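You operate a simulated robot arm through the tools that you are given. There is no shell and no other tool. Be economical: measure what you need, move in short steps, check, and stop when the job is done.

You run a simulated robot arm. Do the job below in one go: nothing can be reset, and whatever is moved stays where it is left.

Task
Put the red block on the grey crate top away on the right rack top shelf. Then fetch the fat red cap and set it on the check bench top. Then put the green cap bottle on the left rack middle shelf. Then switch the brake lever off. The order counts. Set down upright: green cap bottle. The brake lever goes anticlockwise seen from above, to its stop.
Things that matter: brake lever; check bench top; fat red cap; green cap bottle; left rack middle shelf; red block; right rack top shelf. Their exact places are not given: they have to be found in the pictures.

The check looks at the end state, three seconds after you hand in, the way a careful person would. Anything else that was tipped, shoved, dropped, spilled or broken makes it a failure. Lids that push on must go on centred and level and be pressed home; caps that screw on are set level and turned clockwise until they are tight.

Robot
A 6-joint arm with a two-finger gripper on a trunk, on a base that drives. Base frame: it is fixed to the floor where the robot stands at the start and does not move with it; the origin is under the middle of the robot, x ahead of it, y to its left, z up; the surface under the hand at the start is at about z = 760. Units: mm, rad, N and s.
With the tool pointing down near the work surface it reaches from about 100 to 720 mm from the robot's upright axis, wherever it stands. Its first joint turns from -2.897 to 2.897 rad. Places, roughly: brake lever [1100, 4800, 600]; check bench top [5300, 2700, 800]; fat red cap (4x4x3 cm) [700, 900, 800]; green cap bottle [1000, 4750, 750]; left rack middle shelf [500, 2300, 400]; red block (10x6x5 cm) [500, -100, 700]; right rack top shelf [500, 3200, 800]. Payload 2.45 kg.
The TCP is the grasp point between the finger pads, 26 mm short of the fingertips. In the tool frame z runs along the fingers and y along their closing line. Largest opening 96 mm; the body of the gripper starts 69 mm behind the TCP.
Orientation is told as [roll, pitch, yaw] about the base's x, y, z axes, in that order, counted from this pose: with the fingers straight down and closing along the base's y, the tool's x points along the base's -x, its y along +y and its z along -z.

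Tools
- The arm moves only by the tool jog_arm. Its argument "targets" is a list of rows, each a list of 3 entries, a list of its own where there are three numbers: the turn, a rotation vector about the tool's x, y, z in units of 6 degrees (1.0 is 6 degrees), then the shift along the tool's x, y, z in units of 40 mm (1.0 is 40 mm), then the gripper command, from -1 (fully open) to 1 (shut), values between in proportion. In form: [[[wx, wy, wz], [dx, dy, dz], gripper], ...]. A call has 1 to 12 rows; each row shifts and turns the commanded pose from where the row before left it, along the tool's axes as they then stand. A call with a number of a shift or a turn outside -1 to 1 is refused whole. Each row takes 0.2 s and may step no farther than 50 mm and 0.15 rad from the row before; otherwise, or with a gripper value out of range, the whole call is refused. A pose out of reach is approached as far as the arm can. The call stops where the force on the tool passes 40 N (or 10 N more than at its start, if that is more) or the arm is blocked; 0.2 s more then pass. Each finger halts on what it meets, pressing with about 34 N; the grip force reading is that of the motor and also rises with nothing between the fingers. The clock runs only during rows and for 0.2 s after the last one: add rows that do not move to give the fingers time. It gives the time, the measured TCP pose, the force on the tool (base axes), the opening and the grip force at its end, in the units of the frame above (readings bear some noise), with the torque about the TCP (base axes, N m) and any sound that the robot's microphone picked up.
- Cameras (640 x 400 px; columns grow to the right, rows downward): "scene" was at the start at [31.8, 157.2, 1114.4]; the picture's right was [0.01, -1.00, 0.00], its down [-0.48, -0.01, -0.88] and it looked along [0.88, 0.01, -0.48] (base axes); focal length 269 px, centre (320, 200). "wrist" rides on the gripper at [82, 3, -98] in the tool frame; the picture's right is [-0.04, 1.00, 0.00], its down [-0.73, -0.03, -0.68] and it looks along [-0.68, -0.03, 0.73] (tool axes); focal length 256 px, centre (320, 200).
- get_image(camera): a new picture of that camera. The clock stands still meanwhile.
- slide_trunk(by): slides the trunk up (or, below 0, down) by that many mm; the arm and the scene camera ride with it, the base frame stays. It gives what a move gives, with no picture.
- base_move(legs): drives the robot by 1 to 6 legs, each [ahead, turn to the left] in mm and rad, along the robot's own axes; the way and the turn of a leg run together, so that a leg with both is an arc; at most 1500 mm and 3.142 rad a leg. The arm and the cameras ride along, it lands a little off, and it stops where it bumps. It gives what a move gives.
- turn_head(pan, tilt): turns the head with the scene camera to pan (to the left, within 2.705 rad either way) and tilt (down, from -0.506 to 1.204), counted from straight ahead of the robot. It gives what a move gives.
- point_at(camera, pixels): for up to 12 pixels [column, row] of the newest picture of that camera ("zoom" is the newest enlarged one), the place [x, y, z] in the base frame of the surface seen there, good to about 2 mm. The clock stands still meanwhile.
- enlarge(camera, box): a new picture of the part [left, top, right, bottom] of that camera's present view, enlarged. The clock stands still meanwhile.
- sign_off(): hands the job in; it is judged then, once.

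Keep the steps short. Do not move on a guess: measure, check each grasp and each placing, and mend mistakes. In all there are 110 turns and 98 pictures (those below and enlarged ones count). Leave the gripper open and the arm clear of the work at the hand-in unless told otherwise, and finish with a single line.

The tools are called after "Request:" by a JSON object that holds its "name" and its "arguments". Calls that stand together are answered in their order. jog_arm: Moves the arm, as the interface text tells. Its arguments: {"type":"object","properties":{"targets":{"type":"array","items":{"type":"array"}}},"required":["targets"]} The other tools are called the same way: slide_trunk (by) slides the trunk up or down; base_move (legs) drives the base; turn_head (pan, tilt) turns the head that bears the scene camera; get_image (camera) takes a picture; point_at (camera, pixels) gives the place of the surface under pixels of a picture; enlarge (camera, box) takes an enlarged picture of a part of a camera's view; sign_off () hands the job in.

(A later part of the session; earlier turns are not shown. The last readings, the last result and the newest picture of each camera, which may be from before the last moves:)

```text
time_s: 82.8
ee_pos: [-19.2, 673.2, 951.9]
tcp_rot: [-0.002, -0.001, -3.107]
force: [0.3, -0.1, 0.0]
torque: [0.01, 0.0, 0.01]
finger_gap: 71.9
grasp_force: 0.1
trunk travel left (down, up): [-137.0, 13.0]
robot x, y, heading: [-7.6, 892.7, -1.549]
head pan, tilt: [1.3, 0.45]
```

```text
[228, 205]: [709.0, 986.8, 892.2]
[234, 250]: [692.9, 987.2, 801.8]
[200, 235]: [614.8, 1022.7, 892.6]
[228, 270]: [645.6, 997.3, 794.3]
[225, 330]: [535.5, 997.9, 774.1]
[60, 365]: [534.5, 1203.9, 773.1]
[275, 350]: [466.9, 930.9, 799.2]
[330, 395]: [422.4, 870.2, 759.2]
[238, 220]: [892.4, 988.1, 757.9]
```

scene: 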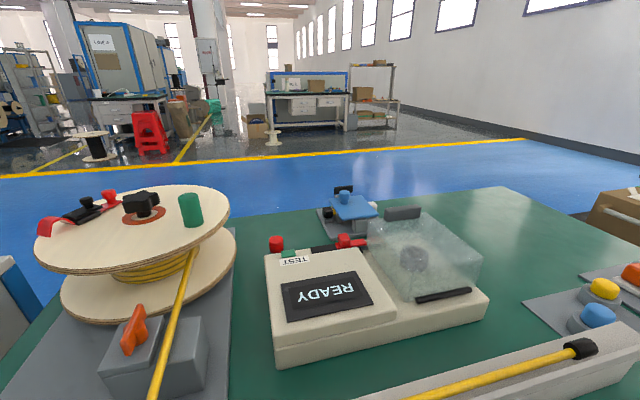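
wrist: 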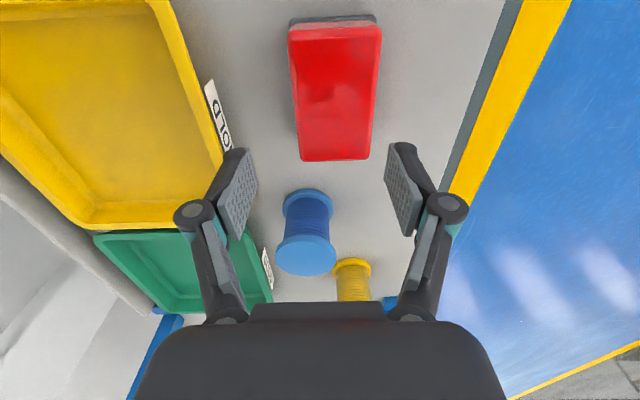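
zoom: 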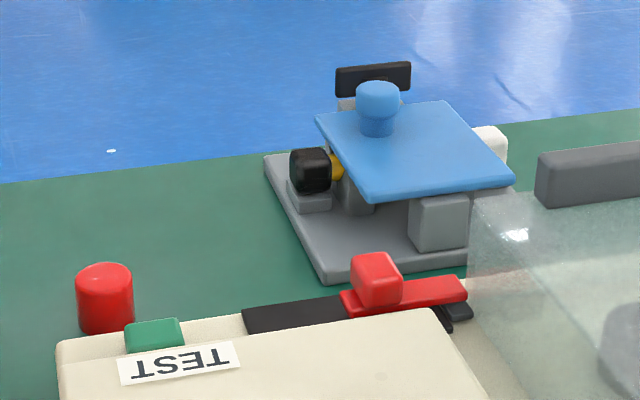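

Cap centre ≈(735, 904), spool disc edge y≈987, box edge x≈658: closing along y fits. Turning to face the bench and checking room ahead of the base.

Request:
{"name": "base_move", "arguments": {"legs": [[0, 1.555]]}}

Request:
{"name": "turn_head", "arguments": {"pan": 0, "tilt": 1.2}}

Request:
{"name": "get_image", "arguments": {"camera": "scene"}}

```text
time_s: 87.0
ee_pos: [210.2, 879.3, 952.2]
tcp_rot: [-0.002, 0.001, -1.544]
force: [-0.2, -0.5, 0.0]
torque: [0.03, 0.0, -0.04]
finger_gap: 71.9
grasp_force: 0.1
trunk travel left (down, up): [-137.0, 13.0]
robot x, y, heading: [-8.3, 890.8, 0.018]
head pan, tilt: [1.3, 0.45]
```

```text
time_s: 88.5
ee_pos: [210.7, 878.9, 951.7]
tcp_rot: [-0.002, 0.0, -1.545]
force: [0.1, -0.8, -0.3]
torque: [0.01, 0.01, 0.02]
finger_gap: 71.7
grasp_force: 0.0
trunk travel left (down, up): [-137.0, 13.0]
robot x, y, heading: [-10.6, 891.5, 0.018]
head pan, tilt: [0.0, 1.201]
```

```text
65 pictures are left
```

scene: 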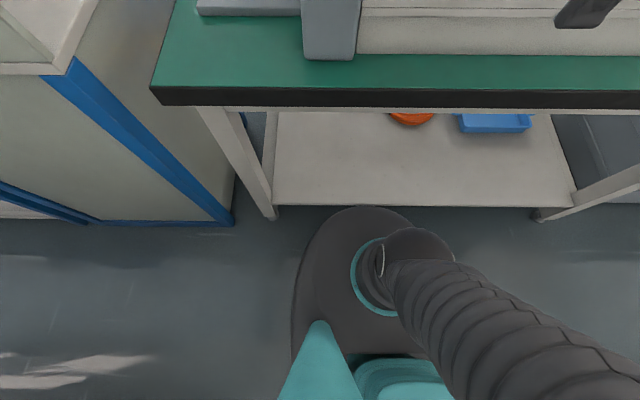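

Request:
{"name": "point_at", "arguments": {"camera": "scene", "pixels": [[375, 209], [375, 202], [330, 225], [300, 262], [420, 204], [275, 215], [400, 90], [540, 217], [350, 240]]}}

```text
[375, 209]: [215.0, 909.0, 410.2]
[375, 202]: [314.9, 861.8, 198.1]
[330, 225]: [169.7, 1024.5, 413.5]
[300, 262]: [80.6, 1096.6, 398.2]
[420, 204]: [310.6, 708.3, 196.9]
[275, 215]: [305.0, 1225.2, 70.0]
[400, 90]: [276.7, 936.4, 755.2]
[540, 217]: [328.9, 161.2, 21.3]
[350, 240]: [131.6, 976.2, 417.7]
```

Base front is at x=215; bench legs/shelf edge at ≈305. Moving ahead 60 mm, then turning the tool to close along y.

Request:
{"name": "base_move", "arguments": {"legs": [[60, 0]]}}

Request:
{"name": "jog_arm", "arguments": {"targets": [[[0, 0, -1], [0, 0, 0], -0.3], [[0, 0, -1], [0, 0, 0], -0.3], [[0, 0, -1], [0, 0, 0], -0.3], [[0, 0, -1], [0, 0, 0], -0.3], [[0, 0, -1], [0, 0, 0], -0.3], [[0, 0, -1], [0, 0, 0], -0.3], [[0, 0, -1], [0, 0, 0], -0.3], [[0, 0, -1], [0, 0, 0], -0.3], [[0, 0, -1], [0, 0, 0], -0.3], [[0, 0, -1], [0, 0, 0], -0.3], [[0, 0, -1], [0, 0, 0], -0.3], [[0, 0, -1], [0, 0, 0], -0.3]]}}

Request:
{"name": "jog_arm", "arguments": {"targets": [[[0, 0, -1], [0, 0, 0], -0.3], [[0, 0, -1], [0, 0, 0], -0.3], [[0, 0, -0.75], [0, 0, 0], -0.3], [[0, 0, 0], [-1, 0, 0], -0.3], [[0, 0, 0], [-1, 0, 0], -0.3], [[0, 0, 0], [-1, 0, 0], -0.3], [[0, 0, 0], [-1, 0.2, 0], -0.3], [[0, 0, 0], [-1, 0.2, 0], -0.3], [[0, 0, 0], [-1, 0.2, 0], -0.3], [[0, 0, 0], [-1, 0, 0], -0.3]]}}

Request:
{"name": "get_image", "arguments": {"camera": "wrist"}}

```text
time_s: 89.5
ee_pos: [269.3, 879.5, 952.0]
tcp_rot: [-0.001, 0.0, -1.543]
force: [0.4, -0.4, -0.7]
torque: [-0.01, -0.03, -0.03]
finger_gap: 72.1
grasp_force: 0.1
trunk travel left (down, up): [-137.0, 13.0]
robot x, y, heading: [52.0, 891.7, 0.012]
head pan, tilt: [0.0, 1.201]
```

```text
time_s: 92.0
ee_pos: [270.0, 881.2, 951.9]
tcp_rot: [0.001, 0.003, -0.286]
force: [-0.2, -0.2, 0.9]
torque: [0.0, 0.01, -0.02]
finger_gap: 62.4
grasp_force: 0.1
trunk travel left (down, up): [-137.0, 13.0]
robot x, y, heading: [53.4, 892.6, 0.013]
head pan, tilt: [0.0, 1.201]
```

```text
time_s: 94.2
ee_pos: [547.8, 904.4, 952.6]
tcp_rot: [0.001, 0.001, 0.001]
force: [-0.5, -0.1, 0.7]
torque: [0.01, -0.07, 0.02]
finger_gap: 62.5
grasp_force: 0.1
trunk travel left (down, up): [-137.0, 13.0]
robot x, y, heading: [52.8, 891.4, 0.011]
head pan, tilt: [0.0, 1.201]
```

```text
64 pictures are left
```

wrist: 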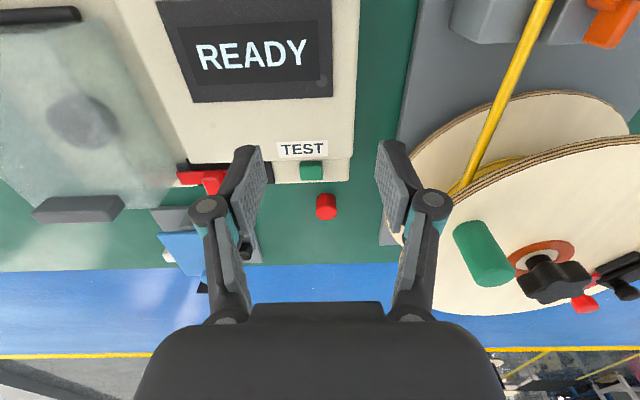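

Request:
{"name": "enlarge", "arguments": {"camera": "wrist", "box": [266, 150, 386, 250]}}

Request:
{"name": "point_at", "arguments": {"camera": "zoom", "pixels": [[320, 240], [270, 235], [370, 235], [320, 265], [320, 325], [272, 300], [368, 300], [320, 365], [420, 300]]}}

```text
4.00 times, centred on (326, 200) of wrist
```

zoom: 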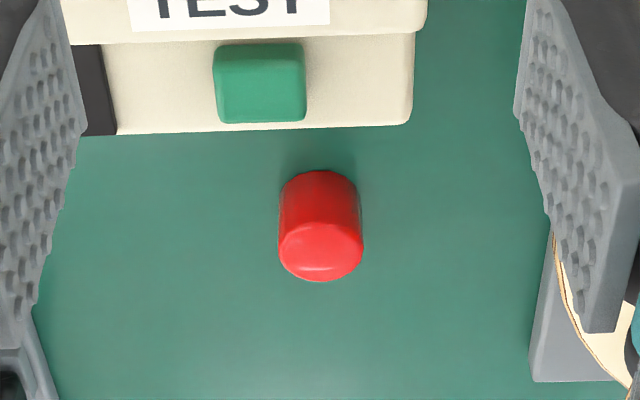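

```text
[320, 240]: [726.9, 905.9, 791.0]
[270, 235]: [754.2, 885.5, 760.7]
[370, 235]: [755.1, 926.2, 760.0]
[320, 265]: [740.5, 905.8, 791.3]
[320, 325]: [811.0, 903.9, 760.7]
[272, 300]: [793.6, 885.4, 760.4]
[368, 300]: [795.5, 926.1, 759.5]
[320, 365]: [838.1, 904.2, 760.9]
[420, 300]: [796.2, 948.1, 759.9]
```

Cap centre (736, 906), top 791. Advancing and lowering to z≈840 above it.

Request:
{"name": "jog_arm", "arguments": {"targets": [[[0, 0, 0], [-0.94, 0, 0.56], -0.3], [[0, 0, 0], [-0.94, 0, 0.56], -0.3], [[0, 0, 0], [-0.94, 0, 0.56], -0.3], [[0, 0, 0], [-0.94, 0.04, 0.56], -0.3], [[0, 0, 0], [-0.94, 0, 0.56], -0.3]]}}

Request:
{"name": "get_image", "arguments": {"camera": "wrist"}}

```text
time_s: 95.7
ee_pos: [714.3, 905.9, 887.1]
tcp_rot: [-0.002, -0.07, 0.002]
force: [-0.5, -0.5, 0.2]
torque: [0.01, 0.03, 0.01]
finger_gap: 62.4
grasp_force: 0.0
trunk travel left (down, up): [-137.0, 13.0]
robot x, y, heading: [51.4, 892.6, 0.019]
head pan, tilt: [0.0, 1.201]
stopped in row 5: the arm was blocked; the commanded pose is now the measured one
```

```text
62 pictures are left
```

wrist: 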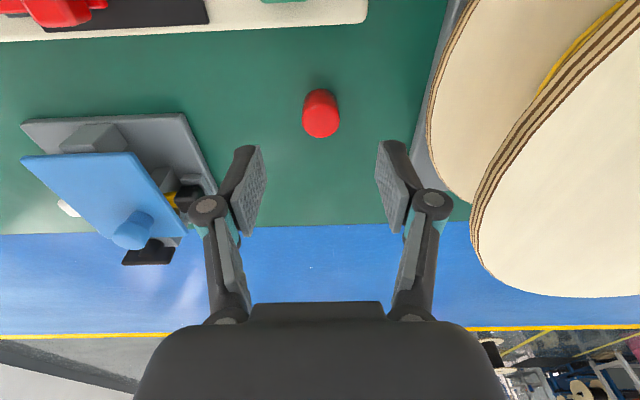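

Arm at its reach limit at this height (tilt −0.07). Lowering the trunk 50 mm gives more reach; then levelling.

Request:
{"name": "slide_trunk", "arguments": {"by": -50}}

Request:
{"name": "jog_arm", "arguments": {"targets": [[[0, 0.33, 0], [0, 0, 0.1], -0.3], [[0, 0.33, 0], [0, 0, 0.1], -0.3]]}}

```text
time_s: 96.6
ee_pos: [690.2, 904.3, 884.1]
tcp_rot: [0.002, -0.132, 0.002]
force: [-0.1, -0.8, -0.4]
torque: [0.01, 0.01, 0.01]
finger_gap: 62.8
grasp_force: 0.1
trunk travel left (down, up): [-87.0, 63.0]
robot x, y, heading: [48.8, 890.0, 0.011]
head pan, tilt: [0.0, 1.201]
```

```text
time_s: 97.4
ee_pos: [669.9, 904.4, 917.0]
tcp_rot: [0.005, -0.141, 0.0]
force: [-0.6, 1.4, -0.6]
torque: [0.0, 0.0, -0.03]
finger_gap: 62.4
grasp_force: 0.1
trunk travel left (down, up): [-87.0, 63.0]
robot x, y, heading: [49.7, 890.6, 0.009]
head pan, tilt: [0.0, 1.201]
stopped in row 2: the arm was blocked; the commanded pose is now the measured one
```

Odd: the tool rose instead of lowering. Looking at the arm.

Request:
{"name": "turn_head", "arguments": {"pan": 0, "tilt": 0.5}}

Request:
{"name": "get_image", "arguments": {"camera": "scene"}}

Request:
{"name": "get_image", "arguments": {"camera": "wrist"}}

```text
time_s: 98.4
ee_pos: [668.7, 903.9, 916.3]
tcp_rot: [0.003, -0.142, -0.001]
force: [0.0, -0.2, 0.8]
torque: [-0.03, 0.01, 0.0]
finger_gap: 62.5
grasp_force: 0.1
trunk travel left (down, up): [-87.0, 63.0]
robot x, y, heading: [52.3, 893.2, 0.009]
head pan, tilt: [0.0, 0.499]
```

```text
61 pictures are left
```

scene: 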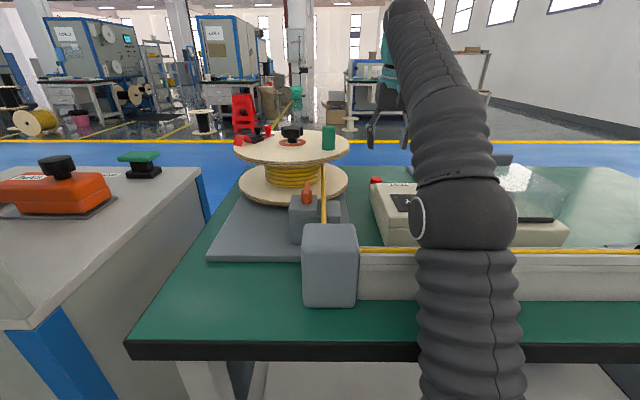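

```text
60 pictures are left
```

wrist: 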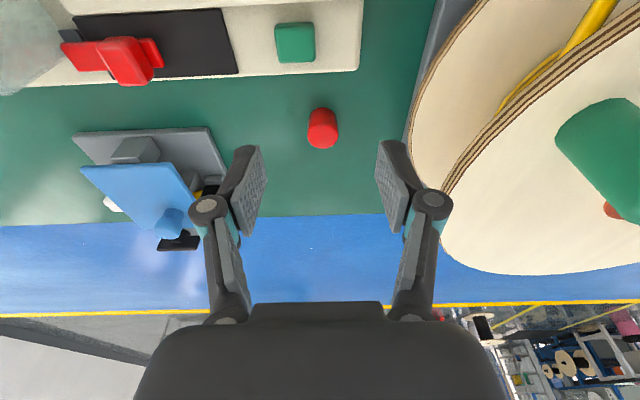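

Request:
{"name": "point_at", "arguments": {"camera": "scene", "pixels": [[465, 215], [465, 245], [460, 290], [470, 345], [450, 130], [415, 40], [420, 170], [400, 260], [460, 385]]}}

```text
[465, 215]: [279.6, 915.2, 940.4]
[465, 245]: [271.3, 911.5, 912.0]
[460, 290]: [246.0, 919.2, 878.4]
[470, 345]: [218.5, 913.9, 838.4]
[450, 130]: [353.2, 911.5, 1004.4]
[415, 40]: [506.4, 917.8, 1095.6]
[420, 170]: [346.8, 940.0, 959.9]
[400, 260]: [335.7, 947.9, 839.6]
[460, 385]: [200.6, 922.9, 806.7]
```

The upper arm/elbow is right over the front rail (elbow at x≈330, z≈910): that blocked it. The cap is better reached from the aisle side. Raising the trunk to free the elbow and pulling the tool back.

Request:
{"name": "slide_trunk", "arguments": {"by": 55}}

Request:
{"name": "jog_arm", "arguments": {"targets": [[[0, 0.5, 0], [0.5, 0, -0.5], -0.3], [[0, 0.5, 0], [0.5, 0, -0.5], -0.3], [[0, 0.35, 0], [0.8, 0, -0.2], -0.3], [[0, 0, 0], [0.9, 0, 0], -0.3], [[0, 0, 0], [0.9, 0, 0], -0.3], [[0, 0, 0], [0.9, 0, 0], -0.3]]}}

Request:
{"name": "get_image", "arguments": {"camera": "scene"}}

```text
time_s: 99.4
ee_pos: [696.1, 904.6, 933.3]
tcp_rot: [0.002, -0.091, -0.002]
force: [0.6, 1.3, -1.2]
torque: [0.0, 0.03, 0.0]
finger_gap: 62.2
grasp_force: 0.1
trunk travel left (down, up): [-142.0, 8.0]
robot x, y, heading: [54.0, 892.3, 0.012]
head pan, tilt: [0.0, 0.499]
```

```text
time_s: 100.8
ee_pos: [497.0, 905.7, 957.1]
tcp_rot: [0.005, 0.05, 0.002]
force: [1.5, 0.0, -0.7]
torque: [-0.01, 0.08, 0.01]
finger_gap: 62.5
grasp_force: 0.0
out of reach, approached as far as the arm can: row 1, 2, 3
trunk travel left (down, up): [-142.0, 8.0]
robot x, y, heading: [49.7, 896.1, 0.016]
head pan, tilt: [0.0, 0.499]
```

```text
59 pictures are left
```

scene: 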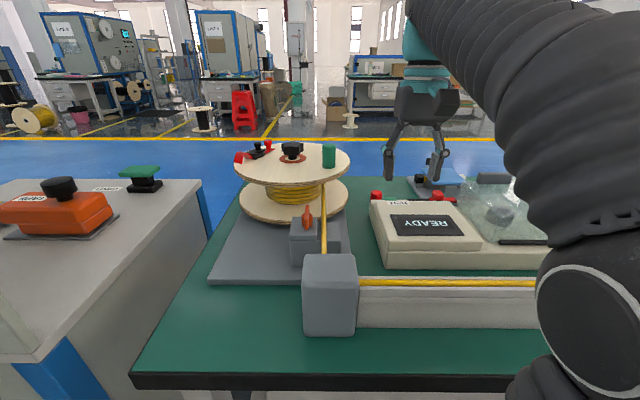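

Nothing on the bench looks disturbed. Retracting to a compact pose, backing off, and driving up the lane to find a way round to the aisle.

Request:
{"name": "jog_arm", "arguments": {"targets": [[[0, -0.48, 0], [0.9, 0, 0], -0.3], [[0, 0, 0], [0.9, 0, 0], -0.3], [[0, 0, 0], [0.9, 0, 0], -0.3], [[0, 0, 0], [0.9, 0, 0], -0.3], [[0, 0, 0], [0.9, 0, 0], -0.3]]}}

Request:
{"name": "base_move", "arguments": {"legs": [[-100, 0], [0, 1.575], [1400, 0], [1400, 0]]}}

Request:
{"name": "get_image", "arguments": {"camera": "scene"}}

```text
time_s: 102.0
ee_pos: [316.4, 905.3, 959.5]
tcp_rot: [0.004, 0.0, 0.002]
force: [1.4, 0.0, -0.2]
torque: [0.03, 0.03, -0.01]
finger_gap: 62.3
grasp_force: 0.0
trunk travel left (down, up): [-142.0, 8.0]
robot x, y, heading: [50.6, 895.0, 0.011]
head pan, tilt: [0.0, 0.499]
```

```text
time_s: 120.3
ee_pos: [-160.7, 3974.0, 959.5]
tcp_rot: [0.005, 0.0, 1.592]
force: [-0.5, -0.1, -0.1]
torque: [0.01, 0.01, -0.01]
finger_gap: 62.1
grasp_force: 0.0
trunk travel left (down, up): [-142.0, 8.0]
robot x, y, heading: [-142.6, 3707.2, 1.6]
head pan, tilt: [0.0, 0.499]
```

```text
58 pictures are left
```

scene: 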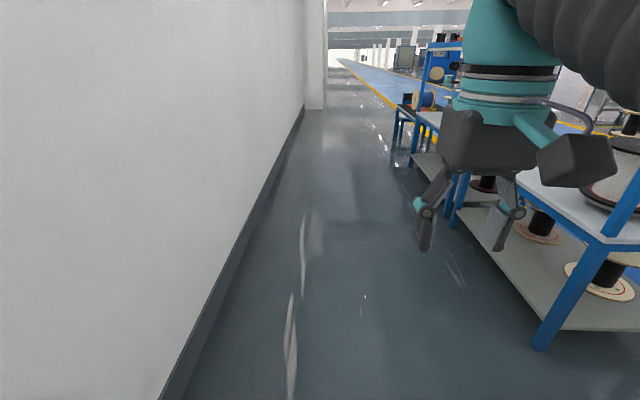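

Request:
{"name": "point_at", "arguments": {"camera": "scene", "pixels": [[210, 320], [300, 130], [390, 165], [395, 130], [325, 105], [410, 165], [380, 95], [540, 345], [350, 62], [340, 75]]}}

Request:
{"name": "turn_head", "arguments": {"pan": -0.9, "tilt": 0.3}}

Request:
{"name": "get_image", "arguments": {"camera": "scene"}}

```text
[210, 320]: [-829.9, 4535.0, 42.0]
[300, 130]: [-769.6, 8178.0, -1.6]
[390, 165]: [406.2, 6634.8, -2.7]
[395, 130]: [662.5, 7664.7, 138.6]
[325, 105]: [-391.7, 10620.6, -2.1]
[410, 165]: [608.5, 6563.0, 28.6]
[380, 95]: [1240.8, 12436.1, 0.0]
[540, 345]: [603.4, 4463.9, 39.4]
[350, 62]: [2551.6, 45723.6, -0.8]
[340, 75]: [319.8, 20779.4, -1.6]
```

```text
time_s: 121.5
ee_pos: [-162.3, 3974.4, 959.4]
tcp_rot: [0.005, 0.001, 1.592]
force: [-0.6, -0.8, 0.2]
torque: [0.02, 0.0, 0.03]
finger_gap: 62.2
grasp_force: 0.1
trunk travel left (down, up): [-142.0, 8.0]
robot x, y, heading: [-145.0, 3711.2, 1.601]
head pan, tilt: [-0.901, 0.3]
```

```text
57 pictures are left
```

scene: 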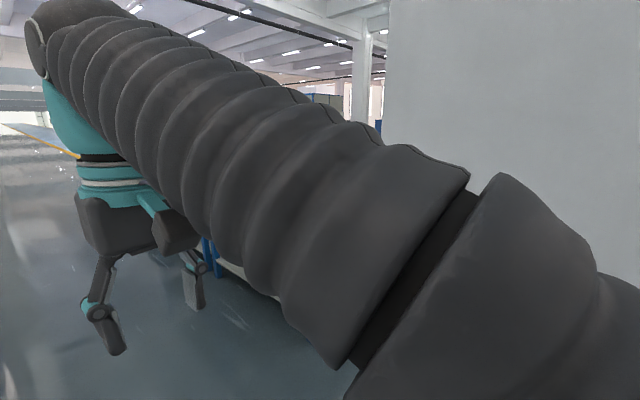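

Driving ahead to y≈4300 to look through any gap on the right.

Request:
{"name": "base_move", "arguments": {"legs": [[0, -0.06], [600, 0]]}}

Request:
{"name": "turn_head", "arguments": {"pan": -1.6, "tilt": 0.35}}

Request:
{"name": "get_image", "arguments": {"camera": "scene"}}

Request:
{"name": "turn_head", "arguments": {"pan": -0.6, "tilt": 0.3}}

Request:
{"name": "get_image", "arguments": {"camera": "scene"}}

```text
time_s: 125.3
ee_pos: [-136.8, 4575.3, 957.7]
tcp_rot: [0.004, 0.001, 1.546]
force: [0.1, 0.1, 0.8]
torque: [0.01, 0.01, 0.01]
finger_gap: 62.2
grasp_force: 0.0
trunk travel left (down, up): [-142.0, 8.0]
robot x, y, heading: [-127.9, 4310.2, 1.563]
head pan, tilt: [-0.901, 0.3]
```

```text
time_s: 126.4
ee_pos: [-137.5, 4575.1, 960.6]
tcp_rot: [0.004, 0.0, 1.547]
force: [0.4, -0.6, -0.2]
torque: [0.01, -0.03, 0.02]
finger_gap: 62.6
grasp_force: 0.1
trunk travel left (down, up): [-142.0, 8.0]
robot x, y, heading: [-133.7, 4307.6, 1.558]
head pan, tilt: [-1.6, 0.351]
```

```text
56 pictures are left
```

scene: 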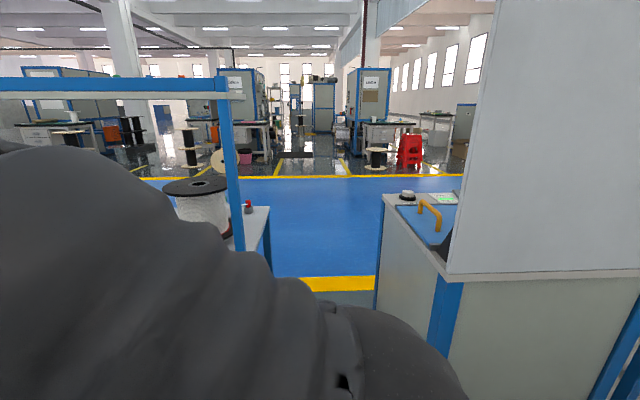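

```text
time_s: 127.6
ee_pos: [-136.8, 4574.6, 959.5]
tcp_rot: [0.004, 0.0, 1.547]
force: [-0.4, -0.3, -0.1]
torque: [0.0, 0.0, -0.01]
finger_gap: 62.4
grasp_force: 0.0
trunk travel left (down, up): [-142.0, 8.0]
robot x, y, heading: [-129.0, 4308.5, 1.555]
head pan, tilt: [-0.6, 0.3]
```

```text
55 pictures are left
```

scene: 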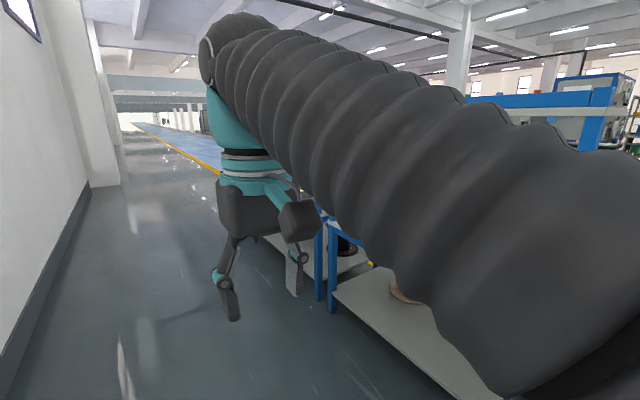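

There's a gap at y 3950–4460, but it leaves only ~30 mm each side; I'll take the longer open way round the far end. Driving on to y≈7200.

Request:
{"name": "base_move", "arguments": {"legs": [[1500, 0], [1400, 0]]}}

Request:
{"name": "turn_head", "arguments": {"pan": -1.2, "tilt": 0.4}}

Request:
{"name": "get_image", "arguments": {"camera": "scene"}}

```text
time_s: 141.5
ee_pos: [-148.1, 7450.7, 959.5]
tcp_rot: [0.005, 0.001, 1.565]
force: [1.0, 0.8, -0.6]
torque: [0.01, -0.03, -0.01]
finger_gap: 62.4
grasp_force: 0.0
trunk travel left (down, up): [-142.0, 8.0]
robot x, y, heading: [-139.9, 7190.3, 1.581]
head pan, tilt: [-0.6, 0.3]
```

```text
time_s: 142.5
ee_pos: [-148.9, 7451.4, 959.2]
tcp_rot: [0.004, -0.001, 1.566]
force: [0.5, -0.4, -0.5]
torque: [0.03, -0.01, 0.02]
finger_gap: 62.4
grasp_force: 0.0
trunk travel left (down, up): [-142.0, 8.0]
robot x, y, heading: [-140.8, 7182.5, 1.572]
head pan, tilt: [-1.201, 0.4]
```

```text
54 pictures are left
```

scene: 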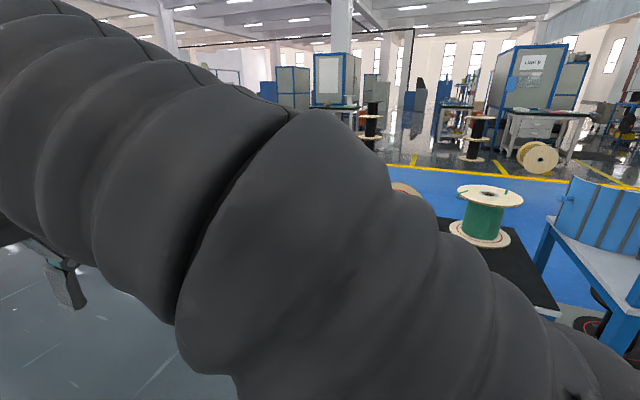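

The arm hides the view; turning right a bit to see where the benches end.

Request:
{"name": "base_move", "arguments": {"legs": [[0, -0.8]]}}

Request:
{"name": "turn_head", "arguments": {"pan": 0.2, "tilt": 0.35}}

Request:
{"name": "get_image", "arguments": {"camera": "scene"}}

Request:
{"name": "point_at", "arguments": {"camera": "scene", "pixels": [[300, 250], [200, 200], [350, 200], [400, 260], [250, 300], [450, 230], [150, 250], [100, 180]]}}

```text
time_s: 145.0
ee_pos: [43.1, 7381.8, 959.4]
tcp_rot: [0.003, -0.002, 0.776]
force: [-0.1, -0.3, 0.3]
torque: [-0.02, -0.01, 0.01]
finger_gap: 62.3
grasp_force: 0.0
trunk travel left (down, up): [-142.0, 8.0]
robot x, y, heading: [-140.2, 7180.3, 0.79]
head pan, tilt: [-1.201, 0.4]
```

```text
time_s: 146.5
ee_pos: [43.6, 7379.8, 960.9]
tcp_rot: [0.003, 0.0, 0.779]
force: [-0.4, 0.7, 0.0]
torque: [-0.01, 0.02, 0.0]
finger_gap: 62.4
grasp_force: 0.1
trunk travel left (down, up): [-142.0, 8.0]
robot x, y, heading: [-137.2, 7181.4, 0.793]
head pan, tilt: [0.201, 0.351]
```

```text
53 pictures are left
```

scene: 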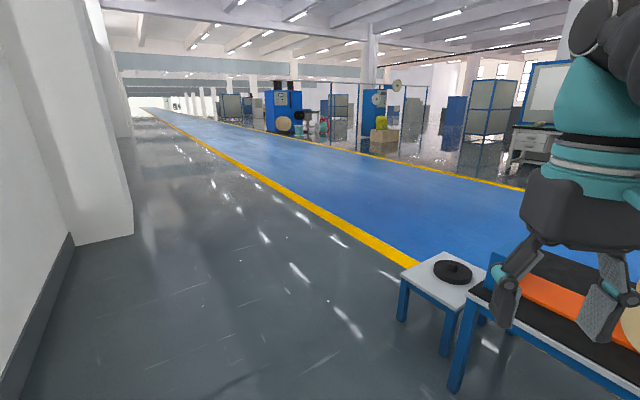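

```text
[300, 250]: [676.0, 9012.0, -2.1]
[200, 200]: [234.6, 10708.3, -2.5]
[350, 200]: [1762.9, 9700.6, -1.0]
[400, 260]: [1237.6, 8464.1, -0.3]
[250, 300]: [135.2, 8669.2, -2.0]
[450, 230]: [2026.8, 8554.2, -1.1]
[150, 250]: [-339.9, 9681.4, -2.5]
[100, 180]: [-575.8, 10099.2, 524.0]
```

Request:
{"name": "point_at", "arguments": {"camera": "scene", "pixels": [[405, 315], [440, 350], [402, 275], [450, 255], [455, 385], [485, 275]]}}

Request:
{"name": "base_move", "arguments": {"legs": [[0, 0.64], [1450, 0], [0, -1.43]]}}

Request:
{"name": "get_image", "arguments": {"camera": "scene"}}

```text
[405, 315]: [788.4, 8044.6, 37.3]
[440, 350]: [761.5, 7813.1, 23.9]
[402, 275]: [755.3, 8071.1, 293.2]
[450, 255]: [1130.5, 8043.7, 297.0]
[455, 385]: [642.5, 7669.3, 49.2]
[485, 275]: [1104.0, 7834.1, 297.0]
```

```text
time_s: 158.9
ee_pos: [336.0, 8611.9, 959.1]
tcp_rot: [0.004, 0.001, -0.032]
force: [0.7, -0.2, -0.8]
torque: [0.0, 0.03, -0.01]
finger_gap: 62.5
grasp_force: 0.1
trunk travel left (down, up): [-142.0, 8.0]
robot x, y, heading: [67.2, 8607.8, -0.022]
head pan, tilt: [0.201, 0.351]
```

```text
52 pictures are left
```

scene: 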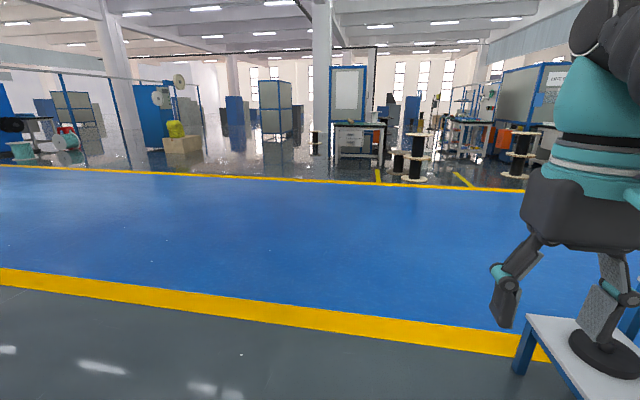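

Open aisle ahead. Driving into it, turning to face −y.

Request:
{"name": "base_move", "arguments": {"legs": [[1500, 0], [200, 0], [0, -1.55]]}}

Request:
{"name": "turn_head", "arguments": {"pan": 0, "tilt": 0.25}}

Request:
{"name": "get_image", "arguments": {"camera": "scene"}}

```text
time_s: 171.4
ee_pos: [1766.6, 8327.7, 960.1]
tcp_rot: [0.003, 0.0, -1.588]
force: [-0.6, -0.5, -0.6]
torque: [0.02, 0.05, 0.01]
finger_gap: 62.3
grasp_force: 0.2
trunk travel left (down, up): [-142.0, 8.0]
robot x, y, heading: [1757.5, 8594.7, -1.578]
head pan, tilt: [0.201, 0.351]
```

```text
time_s: 172.1
ee_pos: [1765.4, 8327.3, 958.3]
tcp_rot: [0.003, 0.0, -1.586]
force: [-0.5, 0.5, -0.4]
torque: [0.02, 0.0, 0.01]
finger_gap: 62.6
grasp_force: 0.1
trunk travel left (down, up): [-142.0, 8.0]
robot x, y, heading: [1755.6, 8588.3, -1.572]
head pan, tilt: [0.0, 0.25]
```

```text
51 pictures are left
```

scene: 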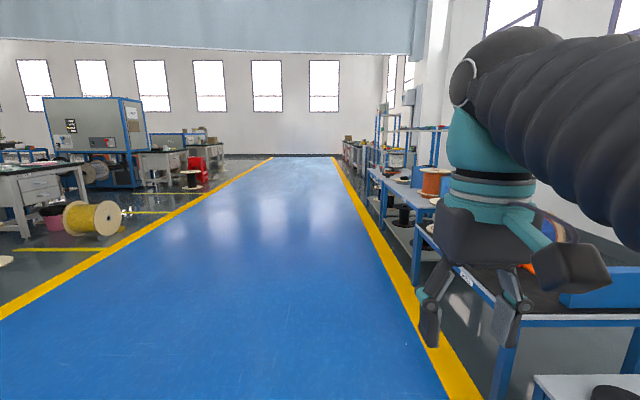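

Aisle clear. Driving to y≈4850 and looking right at the brake-lever area on the way.

Request:
{"name": "base_move", "arguments": {"legs": [[1500, 0], [1500, 0], [400, 0]]}}

Request:
{"name": "turn_head", "arguments": {"pan": -0.9, "tilt": 0.4}}

Request:
{"name": "get_image", "arguments": {"camera": "scene"}}

```text
time_s: 188.5
ee_pos: [1857.1, 4961.5, 959.2]
tcp_rot: [0.005, 0.0, -1.543]
force: [-0.4, 0.5, 0.0]
torque: [-0.02, -0.01, 0.02]
finger_gap: 62.4
grasp_force: 0.0
trunk travel left (down, up): [-142.0, 8.0]
robot x, y, heading: [1835.7, 5226.5, -1.528]
head pan, tilt: [0.0, 0.25]
```

```text
time_s: 189.7
ee_pos: [1857.5, 4962.0, 959.5]
tcp_rot: [0.004, -0.001, -1.542]
force: [0.3, 0.8, 0.0]
torque: [0.01, 0.01, 0.0]
finger_gap: 62.3
grasp_force: 0.1
trunk travel left (down, up): [-142.0, 8.0]
robot x, y, heading: [1840.0, 5227.9, -1.537]
head pan, tilt: [-0.901, 0.4]
```

```text
50 pictures are left
```

scene: 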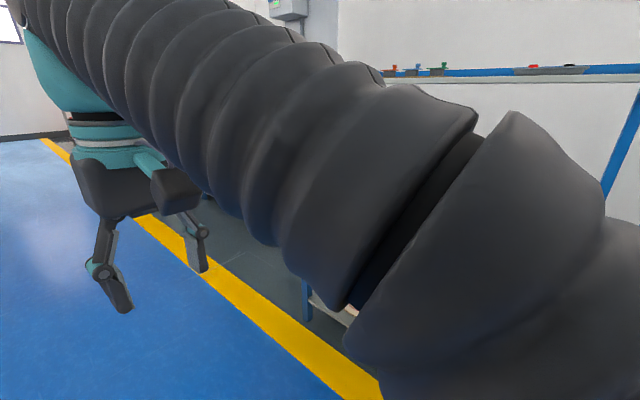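

View blocked by the arm here; I'll inspect it later. Continuing to y≈1000, then turning to face the bench with the cap.

Request:
{"name": "base_move", "arguments": {"legs": [[0, -0.1], [1500, 0], [1500, 0], [1230, 0], [0, -1.5]]}}

Request:
{"name": "turn_head", "arguments": {"pan": 0, "tilt": 0.5}}

Request:
{"name": "get_image", "arguments": {"camera": "scene"}}

```text
time_s: 214.0
ee_pos: [1426.1, 993.9, 959.9]
tcp_rot: [0.003, -0.001, -3.083]
force: [-0.4, 0.0, 0.4]
torque: [0.0, -0.02, -0.02]
finger_gap: 62.5
grasp_force: 0.0
trunk travel left (down, up): [-142.0, 8.0]
robot x, y, heading: [1692.7, 1017.7, -3.07]
head pan, tilt: [-0.901, 0.4]
```

```text
time_s: 215.2
ee_pos: [1426.8, 994.1, 959.9]
tcp_rot: [0.004, 0.0, -3.082]
force: [0.4, 0.9, 0.8]
torque: [0.01, 0.01, -0.02]
finger_gap: 62.5
grasp_force: 0.1
trunk travel left (down, up): [-142.0, 8.0]
robot x, y, heading: [1693.2, 1019.9, -3.072]
head pan, tilt: [0.0, 0.499]
```

```text
49 pictures are left
```

scene: 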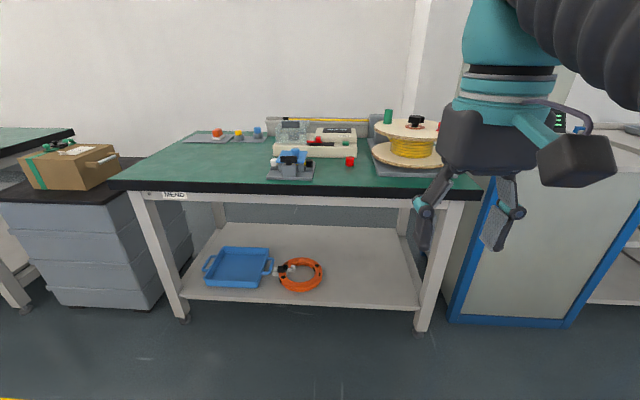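

Now the bench is seen from the aisle, cap at (350,161). Measuring the bench edge and legs.

Request:
{"name": "point_at", "arguments": {"camera": "scene", "pixels": [[350, 161], [350, 190], [420, 325], [300, 305], [185, 315], [290, 170], [370, 180], [392, 170]]}}

```text
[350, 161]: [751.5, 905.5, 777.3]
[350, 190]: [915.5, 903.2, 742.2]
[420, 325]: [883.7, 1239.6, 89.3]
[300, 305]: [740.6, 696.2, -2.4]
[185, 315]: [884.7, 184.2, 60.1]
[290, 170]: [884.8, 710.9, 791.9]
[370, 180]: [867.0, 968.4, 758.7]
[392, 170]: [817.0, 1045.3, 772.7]
```

Bench edge x=915, legs x=885. Driving to about (1240, 905) facing the bench.

Request:
{"name": "base_move", "arguments": {"legs": [[0, 0.177], [467, 0], [0, -0.247]]}}

Request:
{"name": "get_image", "arguments": {"camera": "wrist"}}

```text
time_s: 219.6
ee_pos: [960.5, 893.9, 959.8]
tcp_rot: [0.002, 0.001, 3.135]
force: [0.4, 0.3, 0.0]
torque: [-0.05, -0.02, 0.01]
finger_gap: 62.4
grasp_force: 0.1
trunk travel left (down, up): [-142.0, 8.0]
robot x, y, heading: [1227.8, 906.0, -3.137]
head pan, tilt: [0.0, 0.499]
```

```text
48 pictures are left
```

wrist: 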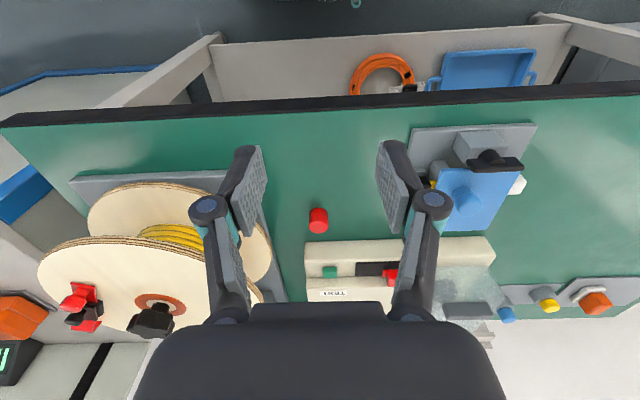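

Moving over the cap: −x 224, +y 11, down to z≈835.

Request:
{"name": "jog_arm", "arguments": {"targets": [[[0, 0, 0], [-0.93, -0.05, 0.52], -0.3], [[0, 0, 0], [-0.93, -0.05, 0.52], -0.3], [[0, 0, 0], [-0.93, -0.05, 0.52], -0.3], [[0, 0, 0], [-0.93, -0.05, 0.52], -0.3], [[0, 0, 0], [-0.93, -0.05, 0.52], -0.3], [[0, 0, 0], [-0.93, -0.05, 0.52], -0.3]]}}

Request:
{"name": "get_image", "arguments": {"camera": "wrist"}}

Request:
{"name": "enlarge", "arguments": {"camera": "wrist", "box": [260, 0, 380, 80]}}

```text
time_s: 221.0
ee_pos: [736.5, 907.7, 837.1]
tcp_rot: [0.004, -0.001, 3.134]
force: [0.7, 0.4, 1.5]
torque: [-0.01, 0.07, -0.02]
finger_gap: 62.5
grasp_force: 0.0
trunk travel left (down, up): [-142.0, 8.0]
robot x, y, heading: [1230.6, 905.0, -3.141]
head pan, tilt: [0.0, 0.499]
```

```text
47 pictures are left
```

wrist: 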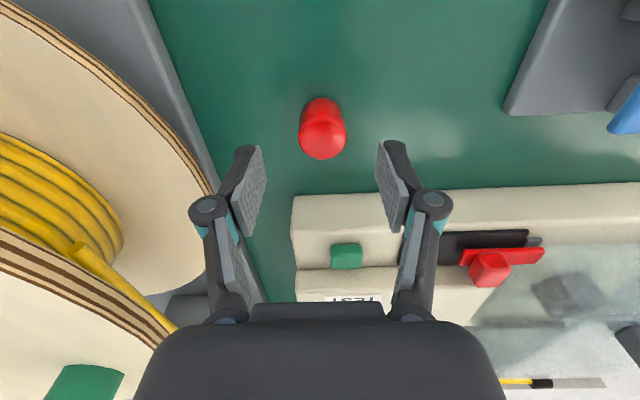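

```text
5.00 times, centred on (320, 40) of wrist
```

zoom: 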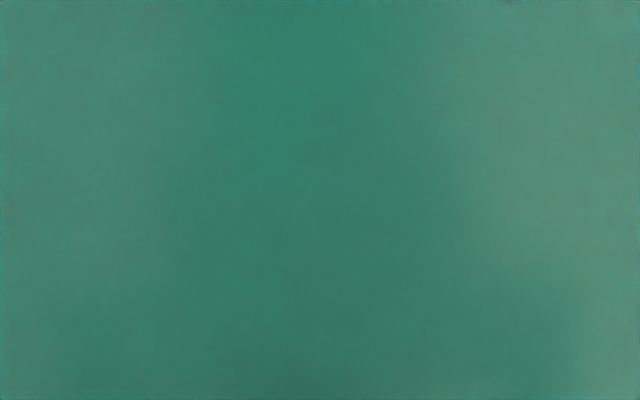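

Cap centred between the fingers (322,140). Lowering 50 mm to z≈787 (tips ≈3 mm above bench) and closing.

Request:
{"name": "jog_arm", "arguments": {"targets": [[[0, 0, 0], [0, 0, 0.5], -0.3], [[0, 0, 0], [0, 0, 0.5], -0.3], [[0, 0, 0], [0, 0, 0.25], -0.3], [[0, 0, 0], [0, 0, 0], 1], [[0, 0, 0], [0, 0, 0], 1], [[0, 0, 0], [0, 0, 0], 1]]}}

Request:
{"name": "jog_arm", "arguments": {"targets": [[[0, 0, 0], [0, 0, -0.5], 1], [[0, 0, 0], [0, 0, -1], 1]]}}

Request:
{"name": "get_image", "arguments": {"camera": "wrist"}}

```text
time_s: 222.4
ee_pos: [737.7, 907.4, 787.1]
tcp_rot: [0.004, -0.003, 3.135]
force: [1.0, 1.9, 10.3]
torque: [0.25, -0.07, 0.03]
finger_gap: 30.3
grasp_force: 34.1
trunk travel left (down, up): [-142.0, 8.0]
robot x, y, heading: [1225.6, 906.0, -3.134]
head pan, tilt: [0.0, 0.499]
```

```text
time_s: 223.0
ee_pos: [738.1, 905.3, 846.5]
tcp_rot: [0.005, -0.001, 3.135]
force: [0.4, -0.3, -1.6]
torque: [0.03, -0.01, -0.03]
finger_gap: 30.4
grasp_force: 34.2
trunk travel left (down, up): [-142.0, 8.0]
robot x, y, heading: [1225.2, 902.3, -3.139]
head pan, tilt: [0.0, 0.499]
```

```text
45 pictures are left
```

wrist: 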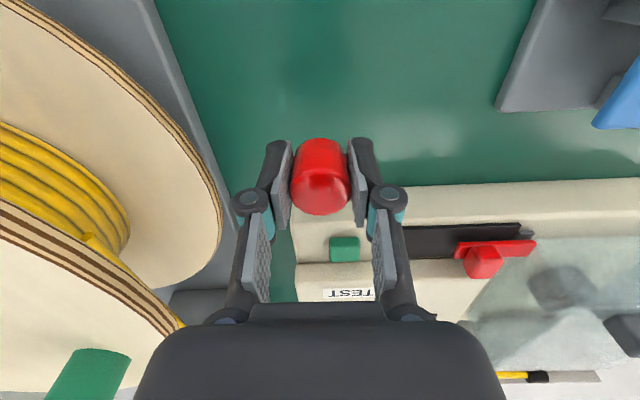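

Cap held (gap 30 mm). Raising and retracting, then backing off and turning toward the check bench at (5300, 2700).

Request:
{"name": "jog_arm", "arguments": {"targets": [[[0, 0, 0], [0, 0, -1], 1], [[0, 0, 0], [0.5, 0, -0.8], 1], [[0, 0, 0], [1, 0, -0.5], 1], [[0, 0, 0], [1, 0, -0.5], 1], [[0, 0, 0], [1, 0, 0], 1], [[0, 0, 0], [1, 0, 0], 1], [[0, 0, 0], [1, 0, 0], 1]]}}

Request:
{"name": "base_move", "arguments": {"legs": [[-500, 0], [0, -2.5]]}}

Request:
{"name": "turn_head", "arguments": {"pan": 0, "tilt": 0.2}}

Request:
{"name": "get_image", "arguments": {"camera": "scene"}}

```text
time_s: 224.6
ee_pos: [958.3, 904.4, 957.6]
tcp_rot: [0.005, -0.001, 3.136]
force: [-0.2, -0.6, -1.0]
torque: [-0.01, -0.05, -0.01]
finger_gap: 30.1
grasp_force: 34.0
trunk travel left (down, up): [-142.0, 8.0]
robot x, y, heading: [1227.8, 902.5, -3.138]
head pan, tilt: [0.0, 0.499]
```

```text
time_s: 233.4
ee_pos: [1936.6, 1075.7, 957.3]
tcp_rot: [0.003, -0.002, 0.679]
force: [-0.4, 0.3, 0.5]
torque: [0.01, 0.02, 0.0]
finger_gap: 30.0
grasp_force: 34.1
trunk travel left (down, up): [-142.0, 8.0]
robot x, y, heading: [1729.0, 906.1, 0.691]
head pan, tilt: [0.0, 0.499]
```

```text
time_s: 234.2
ee_pos: [1936.5, 1077.4, 958.1]
tcp_rot: [0.004, 0.0, 0.679]
force: [0.1, 0.2, -0.5]
torque: [0.02, 0.03, 0.01]
finger_gap: 29.9
grasp_force: 33.7
trunk travel left (down, up): [-142.0, 8.0]
robot x, y, heading: [1731.3, 909.7, 0.689]
head pan, tilt: [0.0, 0.201]
```

```text
44 pictures are left
```

scene: 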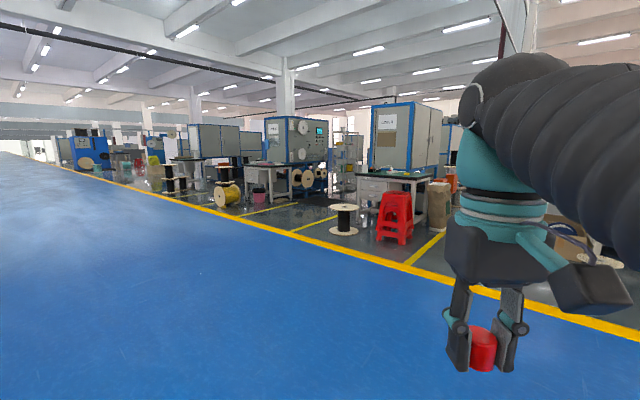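

Request:
{"name": "enlarge", "arguments": {"camera": "scene", "box": [300, 110, 480, 260]}}

Request:
{"name": "point_at", "arguments": {"camera": "scene", "pixels": [[380, 175], [415, 178], [395, 240], [343, 232], [290, 165], [437, 225], [262, 163], [370, 215]]}}

```text
2.67 times, centred on (390, 185) of scene
```

zoom: 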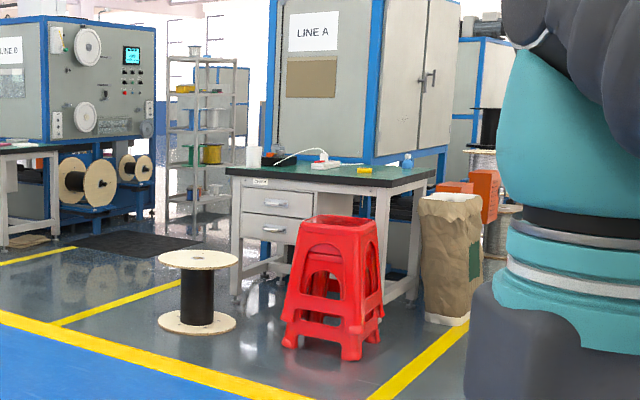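

```text
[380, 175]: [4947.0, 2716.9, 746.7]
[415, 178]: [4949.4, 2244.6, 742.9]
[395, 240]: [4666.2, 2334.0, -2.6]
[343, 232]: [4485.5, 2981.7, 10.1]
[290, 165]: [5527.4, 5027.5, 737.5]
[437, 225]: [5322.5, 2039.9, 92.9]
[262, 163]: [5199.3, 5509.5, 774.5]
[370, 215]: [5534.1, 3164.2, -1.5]
```

Check bench: front edge x≈4947, y≈2240–2900+, with a red stool and a wire spool in front. Driving to (3700, 2700) to look.

Request:
{"name": "base_move", "arguments": {"legs": [[0, 0.049], [1330, 0], [1330, 0], [0, -0.738]]}}

Request:
{"name": "turn_head", "arguments": {"pan": 0, "tilt": 0.4}}

Request:
{"name": "get_image", "arguments": {"camera": "scene"}}

```text
time_s: 249.5
ee_pos: [3984.2, 2670.0, 958.6]
tcp_rot: [0.002, 0.0, -0.046]
force: [-0.3, -0.2, 0.7]
torque: [0.01, -0.01, 0.01]
finger_gap: 29.6
grasp_force: 33.9
trunk travel left (down, up): [-142.0, 8.0]
robot x, y, heading: [3717.3, 2679.0, -0.032]
head pan, tilt: [0.0, 0.201]
```

```text
time_s: 250.2
ee_pos: [3984.8, 2670.2, 958.5]
tcp_rot: [0.004, -0.001, -0.046]
force: [0.0, -0.7, -0.5]
torque: [-0.02, -0.02, -0.02]
finger_gap: 29.5
grasp_force: 33.9
trunk travel left (down, up): [-142.0, 8.0]
robot x, y, heading: [3714.0, 2683.4, -0.038]
head pan, tilt: [0.0, 0.4]
```

```text
42 pictures are left
```

scene: 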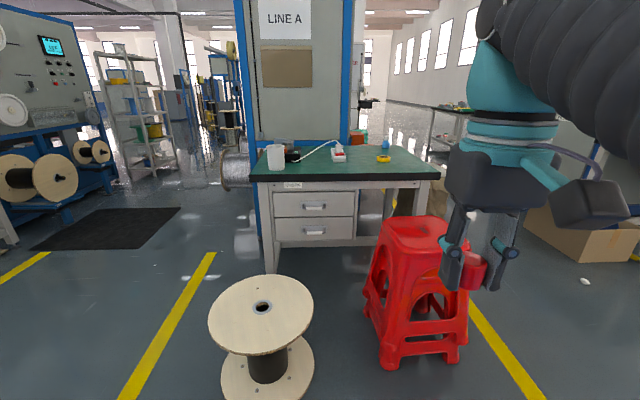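

Request:
{"name": "point_at", "arguments": {"camera": "scene", "pixels": [[312, 310], [305, 370], [364, 310], [385, 362], [366, 288], [255, 178], [435, 176], [275, 160], [300, 155], [340, 155], [320, 175], [270, 265]]}}

Request:
{"name": "enlarge", "arguments": {"camera": "scene", "box": [230, 120, 460, 200]}}

```text
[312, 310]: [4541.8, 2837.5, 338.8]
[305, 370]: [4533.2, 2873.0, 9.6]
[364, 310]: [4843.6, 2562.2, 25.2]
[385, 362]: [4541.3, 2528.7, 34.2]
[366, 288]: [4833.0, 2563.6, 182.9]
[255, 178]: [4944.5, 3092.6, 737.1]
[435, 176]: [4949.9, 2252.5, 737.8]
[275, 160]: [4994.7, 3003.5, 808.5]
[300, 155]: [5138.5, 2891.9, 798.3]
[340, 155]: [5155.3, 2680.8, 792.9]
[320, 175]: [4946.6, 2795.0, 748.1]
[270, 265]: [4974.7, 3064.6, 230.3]
```

```text
2.78 times, centred on (345, 160) of scene
```

zoom: 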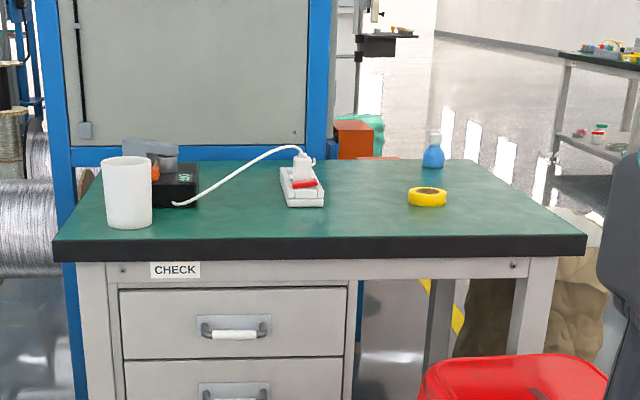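

The bench is labelled CHECK. The gap between spool and stool is too small for the base, so I'll go left of the spool: to (4660, 3300), then reach diagonally to about (4995, 2870).

Request:
{"name": "base_move", "arguments": {"legs": [[0, 1.176], [683, 0], [0, -1.138]]}}

Request:
{"name": "get_image", "arguments": {"camera": "scene"}}

```text
time_s: 259.7
ee_pos: [4287.5, 3270.2, 958.1]
tcp_rot: [0.003, -0.001, -0.061]
force: [0.3, -0.4, -0.4]
torque: [-0.01, 0.0, 0.01]
finger_gap: 29.8
grasp_force: 33.7
trunk travel left (down, up): [-142.0, 8.0]
robot x, y, heading: [4021.9, 3286.7, -0.048]
head pan, tilt: [0.0, 0.4]
```

```text
40 pictures are left
```

scene: 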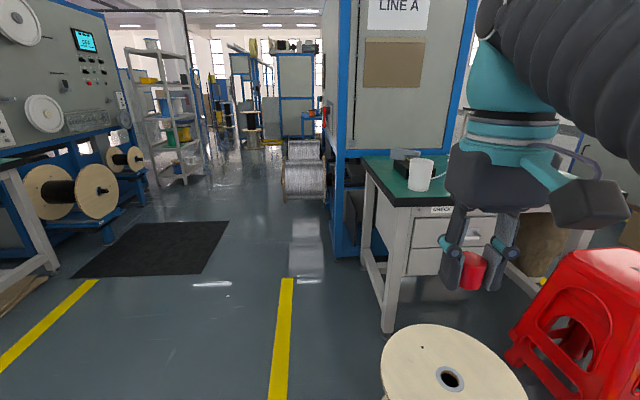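

Clear floor ahead. Driving 640 mm on and turning toward the bench.

Request:
{"name": "base_move", "arguments": {"legs": [[0, 0.07], [640, 0], [0, -0.93]]}}

Request:
{"name": "turn_head", "arguments": {"pan": 0, "tilt": 0.6}}

Request:
{"name": "get_image", "arguments": {"camera": "scene"}}

Request:
{"name": "get_image", "arguments": {"camera": "wrist"}}

```text
time_s: 261.8
ee_pos: [4446.0, 3292.2, 958.6]
tcp_rot: [0.002, 0.0, 0.01]
force: [0.2, -0.3, -0.5]
torque: [0.0, -0.03, 0.01]
finger_gap: 29.6
grasp_force: 33.9
trunk travel left (down, up): [-142.0, 8.0]
robot x, y, heading: [4177.5, 3290.7, 0.022]
head pan, tilt: [0.0, 0.4]
stopped in leg 2: the robot was blocked; the commanded pose is now the measured one
```

```text
time_s: 262.6
ee_pos: [4446.5, 3290.8, 958.6]
tcp_rot: [0.002, 0.0, 0.009]
force: [-0.5, 0.2, 0.5]
torque: [0.01, -0.03, 0.03]
finger_gap: 29.6
grasp_force: 33.7
trunk travel left (down, up): [-142.0, 8.0]
robot x, y, heading: [4179.0, 3290.7, 0.02]
head pan, tilt: [0.0, 0.6]
```

```text
39 pictures are left
```

scene: 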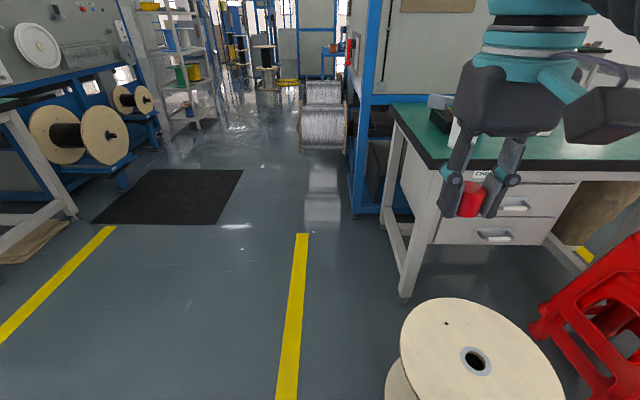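

```text
38 pictures are left
```

wrist: 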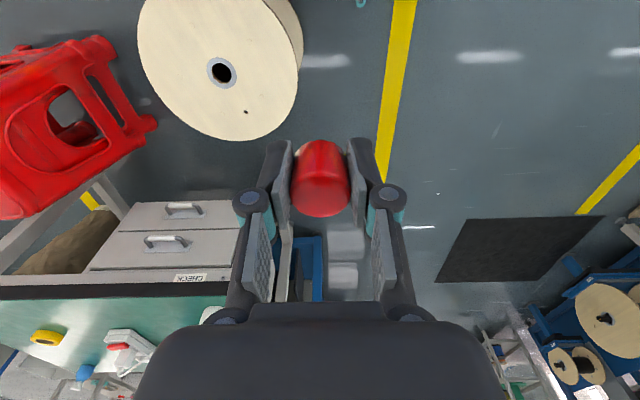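

The base was blocked at x=4179. Checking where the spool really is and what touches.

Request:
{"name": "point_at", "arguments": {"camera": "scene", "pixels": [[402, 345], [475, 358], [560, 380], [450, 300], [388, 385], [390, 398], [530, 335]]}}

Request:
{"name": "turn_head", "arguments": {"pan": -0.15, "tilt": 1.2}}

Request:
{"name": "get_image", "arguments": {"camera": "scene"}}

```text
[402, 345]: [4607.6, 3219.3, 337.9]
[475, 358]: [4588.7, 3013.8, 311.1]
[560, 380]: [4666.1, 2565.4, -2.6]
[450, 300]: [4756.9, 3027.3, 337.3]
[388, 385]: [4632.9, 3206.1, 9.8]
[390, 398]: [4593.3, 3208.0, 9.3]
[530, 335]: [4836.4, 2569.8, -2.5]
```

```text
time_s: 263.6
ee_pos: [4447.2, 3292.2, 958.7]
tcp_rot: [0.002, -0.001, 0.008]
force: [0.7, 0.0, 0.0]
torque: [-0.01, 0.0, 0.0]
finger_gap: 29.4
grasp_force: 34.4
trunk travel left (down, up): [-142.0, 8.0]
robot x, y, heading: [4177.0, 3289.1, 0.02]
head pan, tilt: [-0.15, 1.201]
```

```text
37 pictures are left
```

scene: 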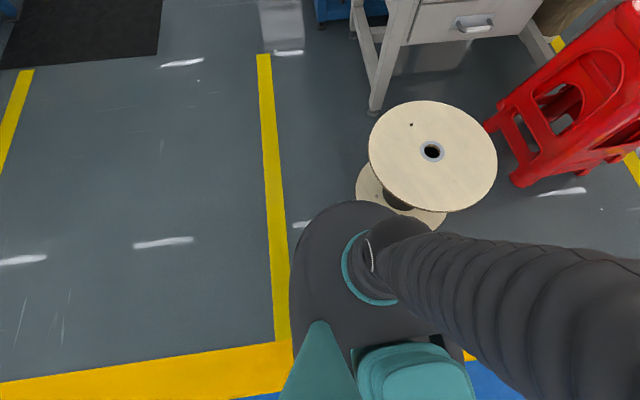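

Request:
{"name": "point_at", "arguments": {"camera": "scene", "pixels": [[431, 151], [372, 150], [430, 102], [495, 155], [445, 208], [358, 180], [445, 222], [385, 205], [340, 203], [400, 214], [360, 200]]}}

Request:
{"name": "enlarge", "arguments": {"camera": "scene", "box": [280, 90, 520, 260]}}

```text
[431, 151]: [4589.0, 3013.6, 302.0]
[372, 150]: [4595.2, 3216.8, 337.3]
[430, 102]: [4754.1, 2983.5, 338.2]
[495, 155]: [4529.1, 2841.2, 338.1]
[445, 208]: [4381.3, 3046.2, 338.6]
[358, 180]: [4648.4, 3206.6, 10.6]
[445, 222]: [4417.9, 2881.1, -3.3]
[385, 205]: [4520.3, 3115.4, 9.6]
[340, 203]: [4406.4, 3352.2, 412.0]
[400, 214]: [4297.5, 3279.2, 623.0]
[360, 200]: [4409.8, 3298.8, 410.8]
```

```text
2.35 times, centred on (400, 175) of scene
```

zoom: 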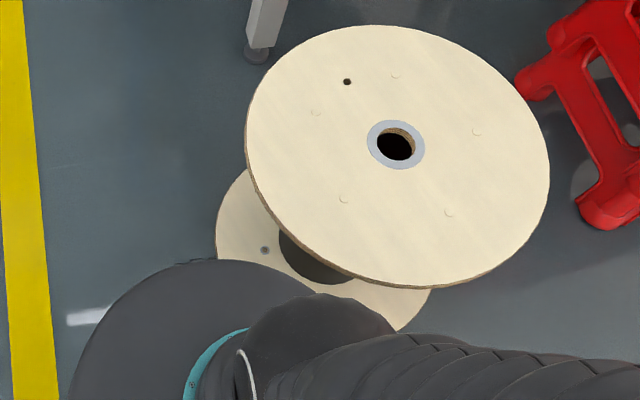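

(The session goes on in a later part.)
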